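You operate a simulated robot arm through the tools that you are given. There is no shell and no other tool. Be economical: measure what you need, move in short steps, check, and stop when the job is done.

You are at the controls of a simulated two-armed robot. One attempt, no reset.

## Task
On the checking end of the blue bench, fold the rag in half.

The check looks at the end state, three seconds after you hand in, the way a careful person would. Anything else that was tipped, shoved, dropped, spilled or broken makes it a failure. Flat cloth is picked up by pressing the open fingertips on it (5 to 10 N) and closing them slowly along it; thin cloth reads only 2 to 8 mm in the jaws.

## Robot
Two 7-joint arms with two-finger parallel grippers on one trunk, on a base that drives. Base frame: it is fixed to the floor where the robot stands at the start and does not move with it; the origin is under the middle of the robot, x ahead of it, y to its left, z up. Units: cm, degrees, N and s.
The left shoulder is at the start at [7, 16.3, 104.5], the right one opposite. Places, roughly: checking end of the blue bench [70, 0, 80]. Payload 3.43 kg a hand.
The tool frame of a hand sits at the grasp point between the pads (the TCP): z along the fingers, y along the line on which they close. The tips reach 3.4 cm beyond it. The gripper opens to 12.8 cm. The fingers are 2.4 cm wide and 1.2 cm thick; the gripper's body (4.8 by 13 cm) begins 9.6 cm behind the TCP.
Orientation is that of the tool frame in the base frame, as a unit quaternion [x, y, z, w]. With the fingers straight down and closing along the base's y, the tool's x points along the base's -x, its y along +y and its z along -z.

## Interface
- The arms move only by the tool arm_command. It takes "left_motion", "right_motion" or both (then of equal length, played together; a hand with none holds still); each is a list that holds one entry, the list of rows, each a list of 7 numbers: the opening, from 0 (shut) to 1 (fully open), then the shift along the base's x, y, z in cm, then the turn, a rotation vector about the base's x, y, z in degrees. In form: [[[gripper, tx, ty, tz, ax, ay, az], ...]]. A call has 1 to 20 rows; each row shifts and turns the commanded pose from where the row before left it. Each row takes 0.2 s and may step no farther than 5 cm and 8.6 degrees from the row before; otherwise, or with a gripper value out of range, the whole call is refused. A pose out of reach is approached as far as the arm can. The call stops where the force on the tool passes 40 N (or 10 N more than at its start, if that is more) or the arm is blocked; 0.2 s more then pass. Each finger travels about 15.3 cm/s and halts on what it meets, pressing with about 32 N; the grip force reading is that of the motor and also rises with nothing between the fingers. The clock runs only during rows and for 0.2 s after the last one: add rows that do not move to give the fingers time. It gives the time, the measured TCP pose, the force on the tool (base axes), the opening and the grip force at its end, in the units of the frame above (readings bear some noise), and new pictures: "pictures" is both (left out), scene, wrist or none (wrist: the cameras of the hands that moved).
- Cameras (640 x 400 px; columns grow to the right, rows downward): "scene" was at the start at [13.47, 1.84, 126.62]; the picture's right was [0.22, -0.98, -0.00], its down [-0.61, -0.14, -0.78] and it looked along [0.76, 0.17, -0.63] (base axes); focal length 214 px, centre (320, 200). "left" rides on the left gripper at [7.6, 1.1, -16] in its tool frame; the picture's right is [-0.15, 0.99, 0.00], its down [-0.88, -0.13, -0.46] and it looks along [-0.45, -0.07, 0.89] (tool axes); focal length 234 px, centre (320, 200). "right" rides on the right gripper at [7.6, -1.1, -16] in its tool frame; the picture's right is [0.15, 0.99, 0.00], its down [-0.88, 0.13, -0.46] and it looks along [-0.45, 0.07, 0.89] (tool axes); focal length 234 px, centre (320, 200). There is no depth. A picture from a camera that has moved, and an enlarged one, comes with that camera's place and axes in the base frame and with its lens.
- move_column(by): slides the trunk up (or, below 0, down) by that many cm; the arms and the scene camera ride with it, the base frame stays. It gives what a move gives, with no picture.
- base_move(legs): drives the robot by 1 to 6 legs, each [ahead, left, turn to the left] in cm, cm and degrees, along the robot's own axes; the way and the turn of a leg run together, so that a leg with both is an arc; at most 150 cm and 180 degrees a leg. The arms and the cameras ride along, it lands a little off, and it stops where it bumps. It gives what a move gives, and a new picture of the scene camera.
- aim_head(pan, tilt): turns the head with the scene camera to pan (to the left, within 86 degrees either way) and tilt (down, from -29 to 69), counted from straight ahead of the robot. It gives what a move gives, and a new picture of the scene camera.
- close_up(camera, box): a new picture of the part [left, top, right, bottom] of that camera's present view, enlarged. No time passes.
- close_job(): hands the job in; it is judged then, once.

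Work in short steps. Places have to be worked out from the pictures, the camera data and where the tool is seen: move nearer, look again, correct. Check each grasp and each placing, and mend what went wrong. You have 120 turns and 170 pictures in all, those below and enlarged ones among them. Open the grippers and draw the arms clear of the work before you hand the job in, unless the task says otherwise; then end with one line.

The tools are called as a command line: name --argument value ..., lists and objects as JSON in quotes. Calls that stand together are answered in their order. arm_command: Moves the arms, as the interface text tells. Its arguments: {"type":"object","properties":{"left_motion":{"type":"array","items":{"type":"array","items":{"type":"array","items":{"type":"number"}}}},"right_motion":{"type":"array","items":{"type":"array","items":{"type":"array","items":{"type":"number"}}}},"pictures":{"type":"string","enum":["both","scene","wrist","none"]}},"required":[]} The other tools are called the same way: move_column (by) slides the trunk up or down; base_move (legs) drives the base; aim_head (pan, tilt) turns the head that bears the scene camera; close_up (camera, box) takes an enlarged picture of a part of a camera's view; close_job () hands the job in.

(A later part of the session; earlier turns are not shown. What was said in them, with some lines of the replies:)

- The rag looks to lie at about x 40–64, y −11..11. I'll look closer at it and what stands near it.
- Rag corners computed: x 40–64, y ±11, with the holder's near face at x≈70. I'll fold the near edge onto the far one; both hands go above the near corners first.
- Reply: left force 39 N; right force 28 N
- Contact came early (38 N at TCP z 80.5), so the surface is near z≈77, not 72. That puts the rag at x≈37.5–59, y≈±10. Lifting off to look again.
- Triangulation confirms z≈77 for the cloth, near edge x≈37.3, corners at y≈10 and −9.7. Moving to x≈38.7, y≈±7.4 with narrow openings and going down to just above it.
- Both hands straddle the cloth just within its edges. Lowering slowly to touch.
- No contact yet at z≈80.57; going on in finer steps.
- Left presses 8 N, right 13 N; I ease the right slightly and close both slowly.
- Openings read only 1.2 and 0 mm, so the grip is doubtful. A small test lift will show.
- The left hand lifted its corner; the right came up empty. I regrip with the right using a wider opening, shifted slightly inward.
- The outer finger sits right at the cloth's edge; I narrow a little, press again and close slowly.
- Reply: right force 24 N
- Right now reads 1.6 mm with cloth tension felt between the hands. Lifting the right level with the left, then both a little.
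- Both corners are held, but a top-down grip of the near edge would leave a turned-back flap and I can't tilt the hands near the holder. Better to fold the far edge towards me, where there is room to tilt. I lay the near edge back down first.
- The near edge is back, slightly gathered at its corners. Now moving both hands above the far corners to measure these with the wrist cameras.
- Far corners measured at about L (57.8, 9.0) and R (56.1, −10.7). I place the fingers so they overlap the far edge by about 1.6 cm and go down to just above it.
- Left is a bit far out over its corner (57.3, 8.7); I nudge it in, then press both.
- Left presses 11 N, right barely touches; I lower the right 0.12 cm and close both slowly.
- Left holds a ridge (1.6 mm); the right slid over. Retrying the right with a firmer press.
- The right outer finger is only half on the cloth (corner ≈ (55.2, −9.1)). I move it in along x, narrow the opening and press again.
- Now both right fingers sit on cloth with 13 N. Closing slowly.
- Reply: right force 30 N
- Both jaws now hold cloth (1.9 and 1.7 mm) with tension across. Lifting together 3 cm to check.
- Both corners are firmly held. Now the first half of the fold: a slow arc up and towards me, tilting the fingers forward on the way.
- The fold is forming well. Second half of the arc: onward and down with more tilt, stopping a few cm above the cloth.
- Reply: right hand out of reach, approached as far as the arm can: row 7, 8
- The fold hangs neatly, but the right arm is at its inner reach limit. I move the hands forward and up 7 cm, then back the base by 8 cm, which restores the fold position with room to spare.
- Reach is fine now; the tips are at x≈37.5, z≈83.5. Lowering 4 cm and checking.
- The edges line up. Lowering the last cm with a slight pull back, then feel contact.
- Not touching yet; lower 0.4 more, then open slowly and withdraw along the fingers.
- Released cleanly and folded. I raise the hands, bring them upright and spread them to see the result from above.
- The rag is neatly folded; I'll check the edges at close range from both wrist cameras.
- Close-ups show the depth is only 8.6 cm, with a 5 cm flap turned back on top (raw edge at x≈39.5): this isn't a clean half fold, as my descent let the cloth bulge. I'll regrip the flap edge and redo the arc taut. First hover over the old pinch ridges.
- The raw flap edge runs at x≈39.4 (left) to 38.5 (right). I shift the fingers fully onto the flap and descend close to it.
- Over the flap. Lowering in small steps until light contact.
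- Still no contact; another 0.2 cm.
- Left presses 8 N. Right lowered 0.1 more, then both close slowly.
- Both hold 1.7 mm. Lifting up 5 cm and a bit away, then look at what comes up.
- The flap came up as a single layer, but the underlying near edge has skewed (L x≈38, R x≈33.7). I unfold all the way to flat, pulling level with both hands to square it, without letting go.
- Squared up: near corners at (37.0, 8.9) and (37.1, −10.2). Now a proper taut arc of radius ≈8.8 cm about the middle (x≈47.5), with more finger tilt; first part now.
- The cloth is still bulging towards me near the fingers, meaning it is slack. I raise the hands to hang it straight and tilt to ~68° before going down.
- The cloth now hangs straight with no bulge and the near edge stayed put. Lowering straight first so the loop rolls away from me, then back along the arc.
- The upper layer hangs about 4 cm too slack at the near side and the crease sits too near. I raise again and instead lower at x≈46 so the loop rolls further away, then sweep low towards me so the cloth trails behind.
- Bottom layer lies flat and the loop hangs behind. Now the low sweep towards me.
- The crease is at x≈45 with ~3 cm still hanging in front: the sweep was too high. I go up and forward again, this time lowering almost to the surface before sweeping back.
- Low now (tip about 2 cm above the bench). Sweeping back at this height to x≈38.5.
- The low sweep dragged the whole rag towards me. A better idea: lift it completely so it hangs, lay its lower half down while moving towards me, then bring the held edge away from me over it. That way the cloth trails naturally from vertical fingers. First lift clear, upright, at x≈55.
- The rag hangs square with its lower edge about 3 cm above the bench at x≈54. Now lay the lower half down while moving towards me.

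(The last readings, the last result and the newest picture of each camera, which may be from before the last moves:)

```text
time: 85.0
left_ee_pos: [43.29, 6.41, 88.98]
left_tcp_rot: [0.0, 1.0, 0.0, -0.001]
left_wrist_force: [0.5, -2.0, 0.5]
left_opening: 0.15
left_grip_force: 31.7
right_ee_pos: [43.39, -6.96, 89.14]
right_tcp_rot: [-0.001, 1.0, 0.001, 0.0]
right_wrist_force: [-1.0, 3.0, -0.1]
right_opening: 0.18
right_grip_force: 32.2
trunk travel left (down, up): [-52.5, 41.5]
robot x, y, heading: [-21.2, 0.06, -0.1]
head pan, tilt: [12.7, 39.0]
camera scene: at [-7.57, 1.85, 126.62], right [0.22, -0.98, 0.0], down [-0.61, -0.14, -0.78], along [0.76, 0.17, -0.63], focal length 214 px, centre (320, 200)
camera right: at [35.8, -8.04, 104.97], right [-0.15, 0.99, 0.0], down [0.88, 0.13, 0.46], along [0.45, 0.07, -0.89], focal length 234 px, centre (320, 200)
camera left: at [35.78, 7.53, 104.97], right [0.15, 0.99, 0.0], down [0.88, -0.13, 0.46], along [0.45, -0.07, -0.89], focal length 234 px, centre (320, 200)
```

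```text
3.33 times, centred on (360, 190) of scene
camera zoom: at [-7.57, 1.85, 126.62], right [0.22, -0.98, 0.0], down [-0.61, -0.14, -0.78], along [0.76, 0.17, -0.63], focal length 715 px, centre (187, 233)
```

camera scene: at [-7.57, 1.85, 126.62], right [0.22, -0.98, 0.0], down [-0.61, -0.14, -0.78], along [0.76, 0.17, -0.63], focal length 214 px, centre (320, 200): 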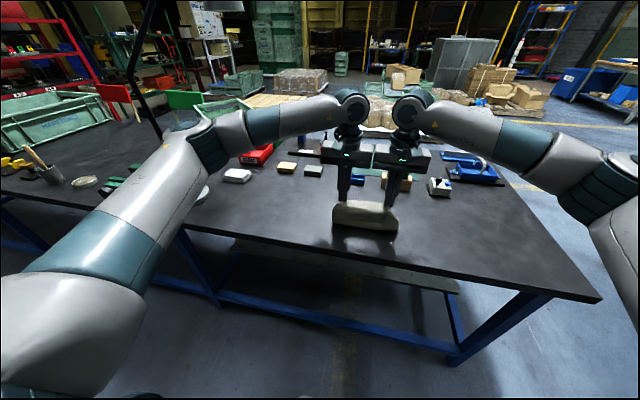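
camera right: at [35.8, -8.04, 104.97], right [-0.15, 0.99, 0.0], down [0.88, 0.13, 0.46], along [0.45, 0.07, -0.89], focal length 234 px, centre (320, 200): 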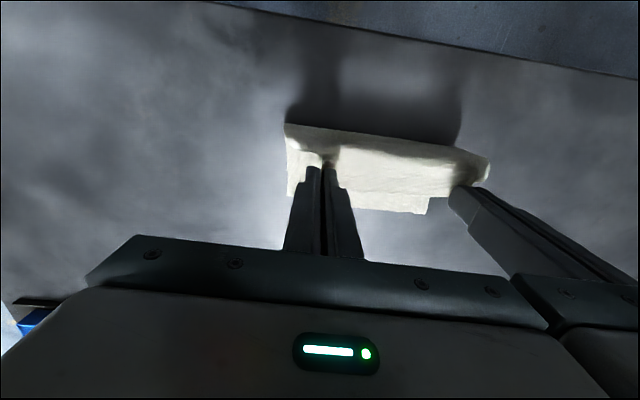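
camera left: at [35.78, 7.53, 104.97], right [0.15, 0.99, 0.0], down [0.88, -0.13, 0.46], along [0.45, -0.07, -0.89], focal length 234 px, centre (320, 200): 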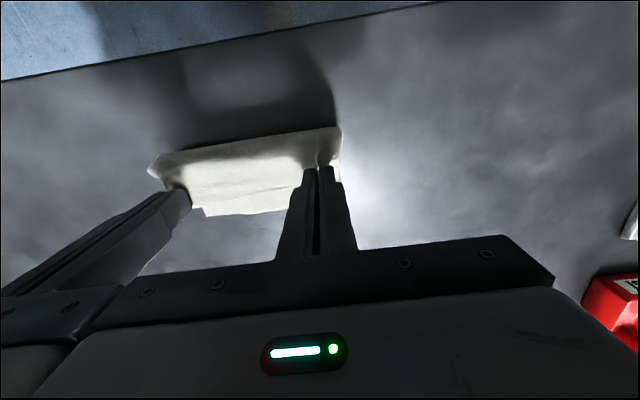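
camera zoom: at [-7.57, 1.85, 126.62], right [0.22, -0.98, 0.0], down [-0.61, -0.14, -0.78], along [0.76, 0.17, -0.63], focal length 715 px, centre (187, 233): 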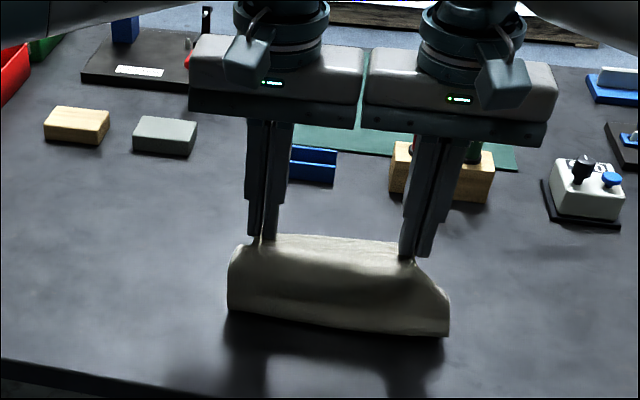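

Very good: lower edge rests at x≈50, the loop bends near x≈41 towards me. Now bring the held edge away and down in an arc to x≈48.5.

arm_command --left_motion '[[[0, 1.1, 0, -0.9, 0, 0, 0], [0, 1.1, 0, -1, 0, 0, 0], [0, 0.9, 0, -1, 0, 0, 0], [0, 0.8, 0, -1, 0, 0, 0], [0, 0.5, 0, -1, 0, 0, 0], [0, 0.5, 0, -0.9, 0, 0, 0], [0, 0, 0, 0, 0, 0, 0]]]' --right_motion '[[[0, 1.1, 0, -0.9, 0, 0, 0], [0, 1.1, 0, -1, 0, 0, 0], [0, 0.9, 0, -1, 0, 0, 0], [0, 0.8, 0, -1, 0, 0, 0], [0, 0.5, 0, -1, 0, 0, 0], [0, 0.5, 0, -0.9, 0, 0, 0], [0, 0, 0, 0, 0, 0, 0]]]' --pictures "wrist"

close_up --camera "scene" --box '[280, 150, 440, 270]'

```text
time: 86.5
left_ee_pos: [48.18, 6.45, 83.35]
left_tcp_rot: [-0.001, 1.0, 0.0, 0.0]
left_wrist_force: [0.0, -0.8, 0.7]
left_opening: 0.2
left_grip_force: 32.3
right_ee_pos: [48.27, -6.95, 83.37]
right_tcp_rot: [0.0, 1.0, 0.001, 0.0]
right_wrist_force: [-0.1, 1.3, -0.3]
right_opening: 0.18
right_grip_force: 31.8
trunk travel left (down, up): [-52.5, 41.5]
robot x, y, heading: [-21.48, -0.02, 0.1]
head pan, tilt: [12.7, 39.0]
camera right: at [40.56, -7.99, 99.16], right [-0.15, 0.99, 0.0], down [0.88, 0.13, 0.46], along [0.45, 0.07, -0.89], focal length 234 px, centre (320, 200)
camera left: at [40.71, 7.56, 99.29], right [0.15, 0.99, 0.0], down [0.88, -0.13, 0.46], along [0.45, -0.07, -0.89], focal length 234 px, centre (320, 200)
```

right: 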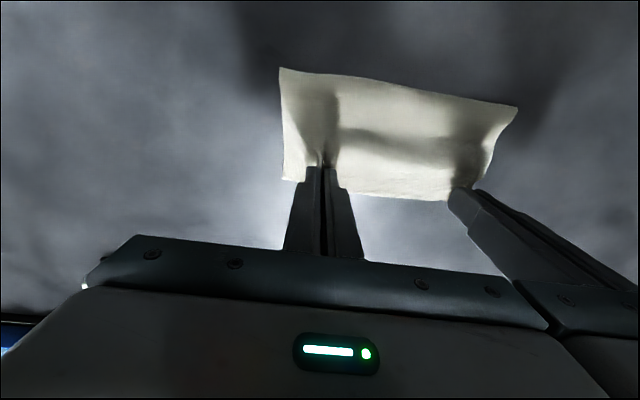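
left: 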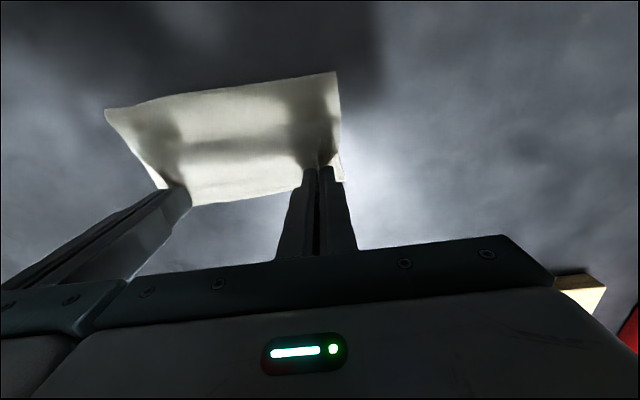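

```text
3.33 times, centred on (360, 210) of scene
camera zoom: at [-7.6, 1.85, 126.63], right [0.22, -0.98, 0.0], down [-0.61, -0.14, -0.78], along [0.76, 0.17, -0.63], focal length 715 px, centre (187, 167)
```

zoom: 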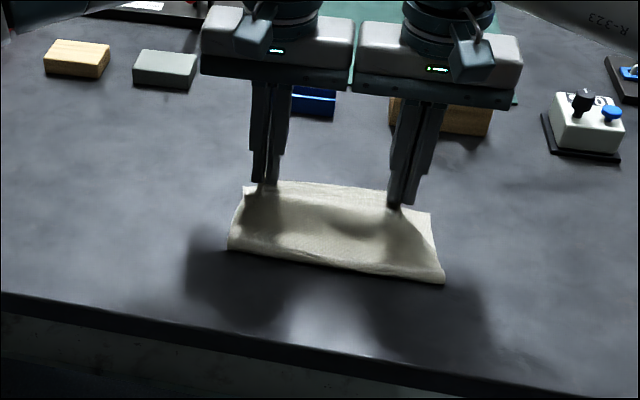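

Excellent: crease at x≈40.3, lower edge at x≈50 on both sides, held edge right above it. Lowering the last 2.4 cm, then opening slowly.

arm_command --left_motion '[[[0, 0.2, 0, -0.8, 0, 0, 0], [0, 0.1, 0, -0.8, 0, 0, 0], [0, 0.1, 0, -0.5, 0, 0, 0], [0, 0, 0, -0.2, 0, 0, 0], [0, 0, 0, 0, 0, 0, 0], [0.02, 0, 0, 0, 0, 0, 0], [0.04, 0, 0, 0, 0, 0, 0], [0.06, 0, 0, 0, 0, 0, 0], [0.08, 0, 0, 0, 0, 0, 0], [0.1, 0, 0, 0, 0, 0, 0], [0.12, 0, 0, 0, 0, 0, 0], [0.14, 0, 0, 0, 0, 0, 0]]]' --right_motion '[[[0, 0.2, 0, -0.8, 0, 0, 0], [0, 0.1, 0, -0.8, 0, 0, 0], [0, 0.1, 0, -0.5, 0, 0, 0], [0, 0, 0, -0.2, 0, 0, 0], [0, 0, 0, 0, 0, 0, 0], [0.02, 0, 0, 0, 0, 0, 0], [0.04, 0, 0, 0, 0, 0, 0], [0.06, 0, 0, 0, 0, 0, 0], [0.08, 0, 0, 0, 0, 0, 0], [0.1, 0, 0, 0, 0, 0, 0], [0.12, 0, 0, 0, 0, 0, 0], [0.14, 0, 0, 0, 0, 0, 0]]]' --pictures "wrist"

```text
time: 89.2
left_ee_pos: [48.6, 6.48, 80.91]
left_tcp_rot: [0.0, 1.0, 0.0, 0.0]
left_wrist_force: [1.3, -0.2, -0.2]
left_opening: 1.78
left_grip_force: 0.1
right_ee_pos: [48.7, -6.79, 81.01]
right_tcp_rot: [0.001, 1.0, 0.001, 0.001]
right_wrist_force: [-0.2, -0.5, -0.1]
right_opening: 1.78
right_grip_force: 0.1
trunk travel left (down, up): [-52.5, 41.5]
robot x, y, heading: [-21.07, -0.06, 0.1]
head pan, tilt: [12.7, 39.0]
camera right: at [41.02, -7.98, 96.83], right [-0.15, 0.99, 0.0], down [0.88, 0.13, 0.46], along [0.45, 0.07, -0.89], focal length 234 px, centre (320, 200)
camera left: at [41.12, 7.63, 96.95], right [0.15, 0.99, 0.0], down [0.88, -0.13, 0.46], along [0.45, -0.07, -0.89], focal length 234 px, centre (320, 200)
```

right: 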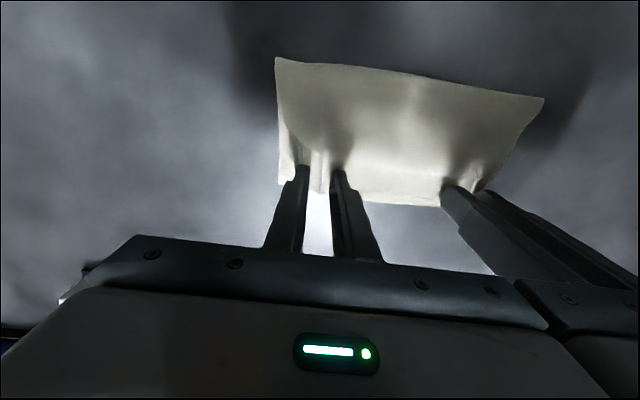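
left: 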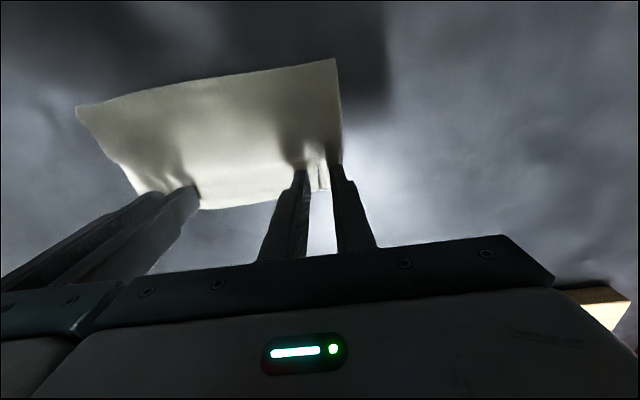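

Released with edges aligned. Raising both hands straight up, then apart, to inspect.

arm_command --left_motion '[[[0.14, 0, 0, 0.5, 0, 0, 0], [0.14, 0, 0, 1, 0, 0, 0], [0.14, 0, 0, 2, 0, 0, 0], [0.14, 0, 0, 4, 0, 0, 0], [0.14, 0, 2, 4, 0, 0, 0], [0.14, -1, 4, 1, 0, 0, 0], [0.14, -1, 4, 0, 0, 0, 0], [0.14, -1, 4, 0, 0, 0, 0], [0.14, 0, 0, 0, 0, 0, 0]]]' --right_motion '[[[0.14, 0, 0, 0.5, 0, 0, 0], [0.14, 0, 0, 1, 0, 0, 0], [0.14, 0, 0, 2, 0, 0, 0], [0.14, 0, 0, 4, 0, 0, 0], [0.14, 0, -2, 4, 0, 0, 0], [0.14, -1, -4, 1, 0, 0, 0], [0.14, -1, -4, 0, 0, 0, 0], [0.14, -1, -4, 0, 0, 0, 0], [0.14, 0, 0, 0, 0, 0, 0]]]' --pictures "none"

close_up --camera "scene" --box '[280, 150, 440, 270]'

close_up --camera "left" --box '[40, 60, 296, 220]'

close_up --camera "right" --box '[344, 60, 600, 220]'

```text
time: 91.2
left_ee_pos: [45.71, 20.48, 93.31]
left_tcp_rot: [0.001, 1.0, 0.0, -0.001]
left_wrist_force: [0.4, 0.7, -0.6]
left_opening: 1.79
left_grip_force: 0.1
right_ee_pos: [45.62, -20.92, 93.43]
right_tcp_rot: [0.001, 1.0, 0.001, 0.0]
right_wrist_force: [-1.2, -0.1, -0.3]
right_opening: 1.79
right_grip_force: 0.0
trunk travel left (down, up): [-52.5, 41.5]
robot x, y, heading: [-20.86, -0.2, 0.2]
head pan, tilt: [12.7, 39.0]
```

```text
3.33 times, centred on (360, 210) of scene
camera zoom: at [-7.5, 1.85, 126.61], right [0.22, -0.98, 0.0], down [-0.61, -0.14, -0.78], along [0.76, 0.17, -0.63], focal length 715 px, centre (187, 167)
```

zoom: 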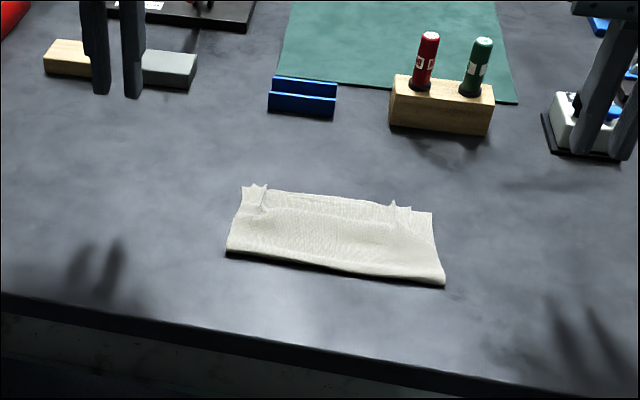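

```text
2.50 times, centred on (168, 140) of left
camera zoom: at [38.12, 21.59, 109.32], right [0.15, 0.99, 0.0], down [0.88, -0.13, 0.45], along [0.45, -0.07, -0.89], focal length 585 px, centre (700, 350)
```

zoom: 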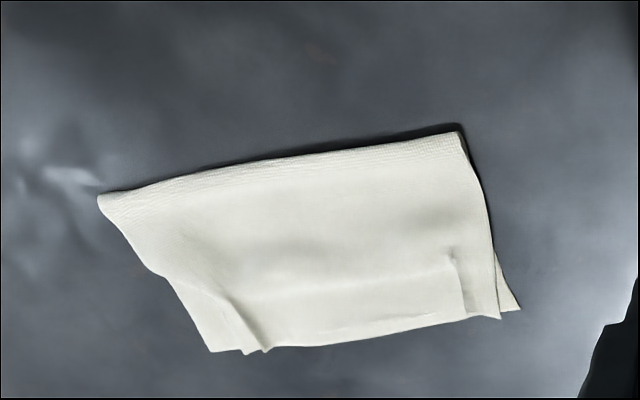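

```text
2.50 times, centred on (472, 140) of right
camera zoom: at [38.01, -22.08, 109.28], right [-0.15, 0.99, 0.0], down [0.88, 0.13, 0.46], along [0.45, 0.07, -0.89], focal length 585 px, centre (-60, 350)
```

zoom: 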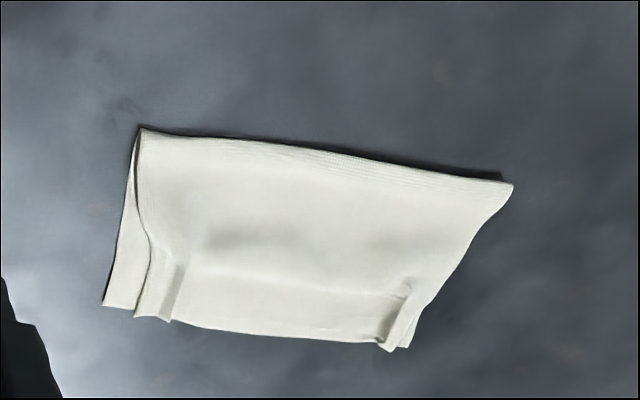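

The rag is cleanly folded in half: crease towards me, edges aligned, corners within about a cm, nothing else moved. I open the grippers and draw the arms clear.

arm_command --left_motion '[[[0.4, 0, 2, 2, 0, 0, 0], [0.7, 0, 3, 2, 0, 0, 0], [1, 0, 3, 2, 0, 0, 0], [1, 0, 0, 0, 0, 0, 0], [1, 0, 0, 0, 0, 0, 0]]]' --right_motion '[[[0.4, 0, -2, 2, 0, 0, 0], [0.7, 0, -3, 2, 0, 0, 0], [1, 0, -3, 2, 0, 0, 0], [1, 0, 0, 0, 0, 0, 0], [1, 0, 0, 0, 0, 0, 0]]]' --pictures "scene"

```text
time: 92.3
left_ee_pos: [45.67, 28.41, 99.34]
left_tcp_rot: [0.0, 1.0, 0.0, 0.0]
left_wrist_force: [0.0, 0.1, 0.1]
left_opening: 12.78
left_grip_force: 0.2
right_ee_pos: [45.65, -28.88, 99.55]
right_tcp_rot: [0.0, 1.0, 0.001, 0.0]
right_wrist_force: [0.0, 1.1, 0.3]
right_opening: 12.81
right_grip_force: 0.0
trunk travel left (down, up): [-52.5, 41.5]
robot x, y, heading: [-20.51, 0.08, -0.2]
head pan, tilt: [12.7, 39.0]
camera scene: at [-7.62, 1.84, 126.63], right [0.22, -0.98, 0.0], down [-0.61, -0.14, -0.78], along [0.76, 0.17, -0.63], focal length 214 px, centre (320, 200)
```

scene: 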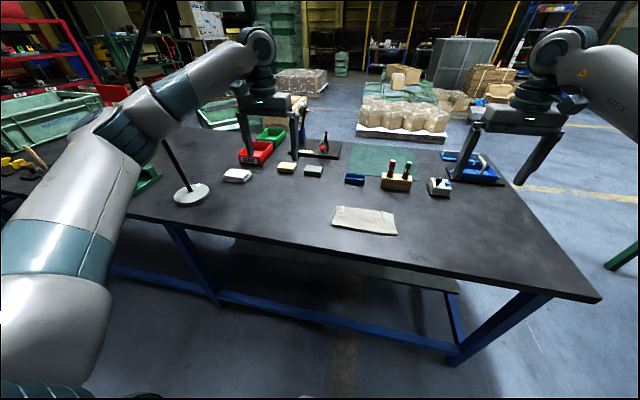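

All clear and undisturbed; handing in.

close_job

```text
The job is handed in.
```

The rag is folded in half on the checking end of the blue bench: the open edges line up, the corners are off by about 1–1.5 cm, and two small pinch marks remain. Nothing else on the bench looks moved, and the grippers are open and the arms clear.
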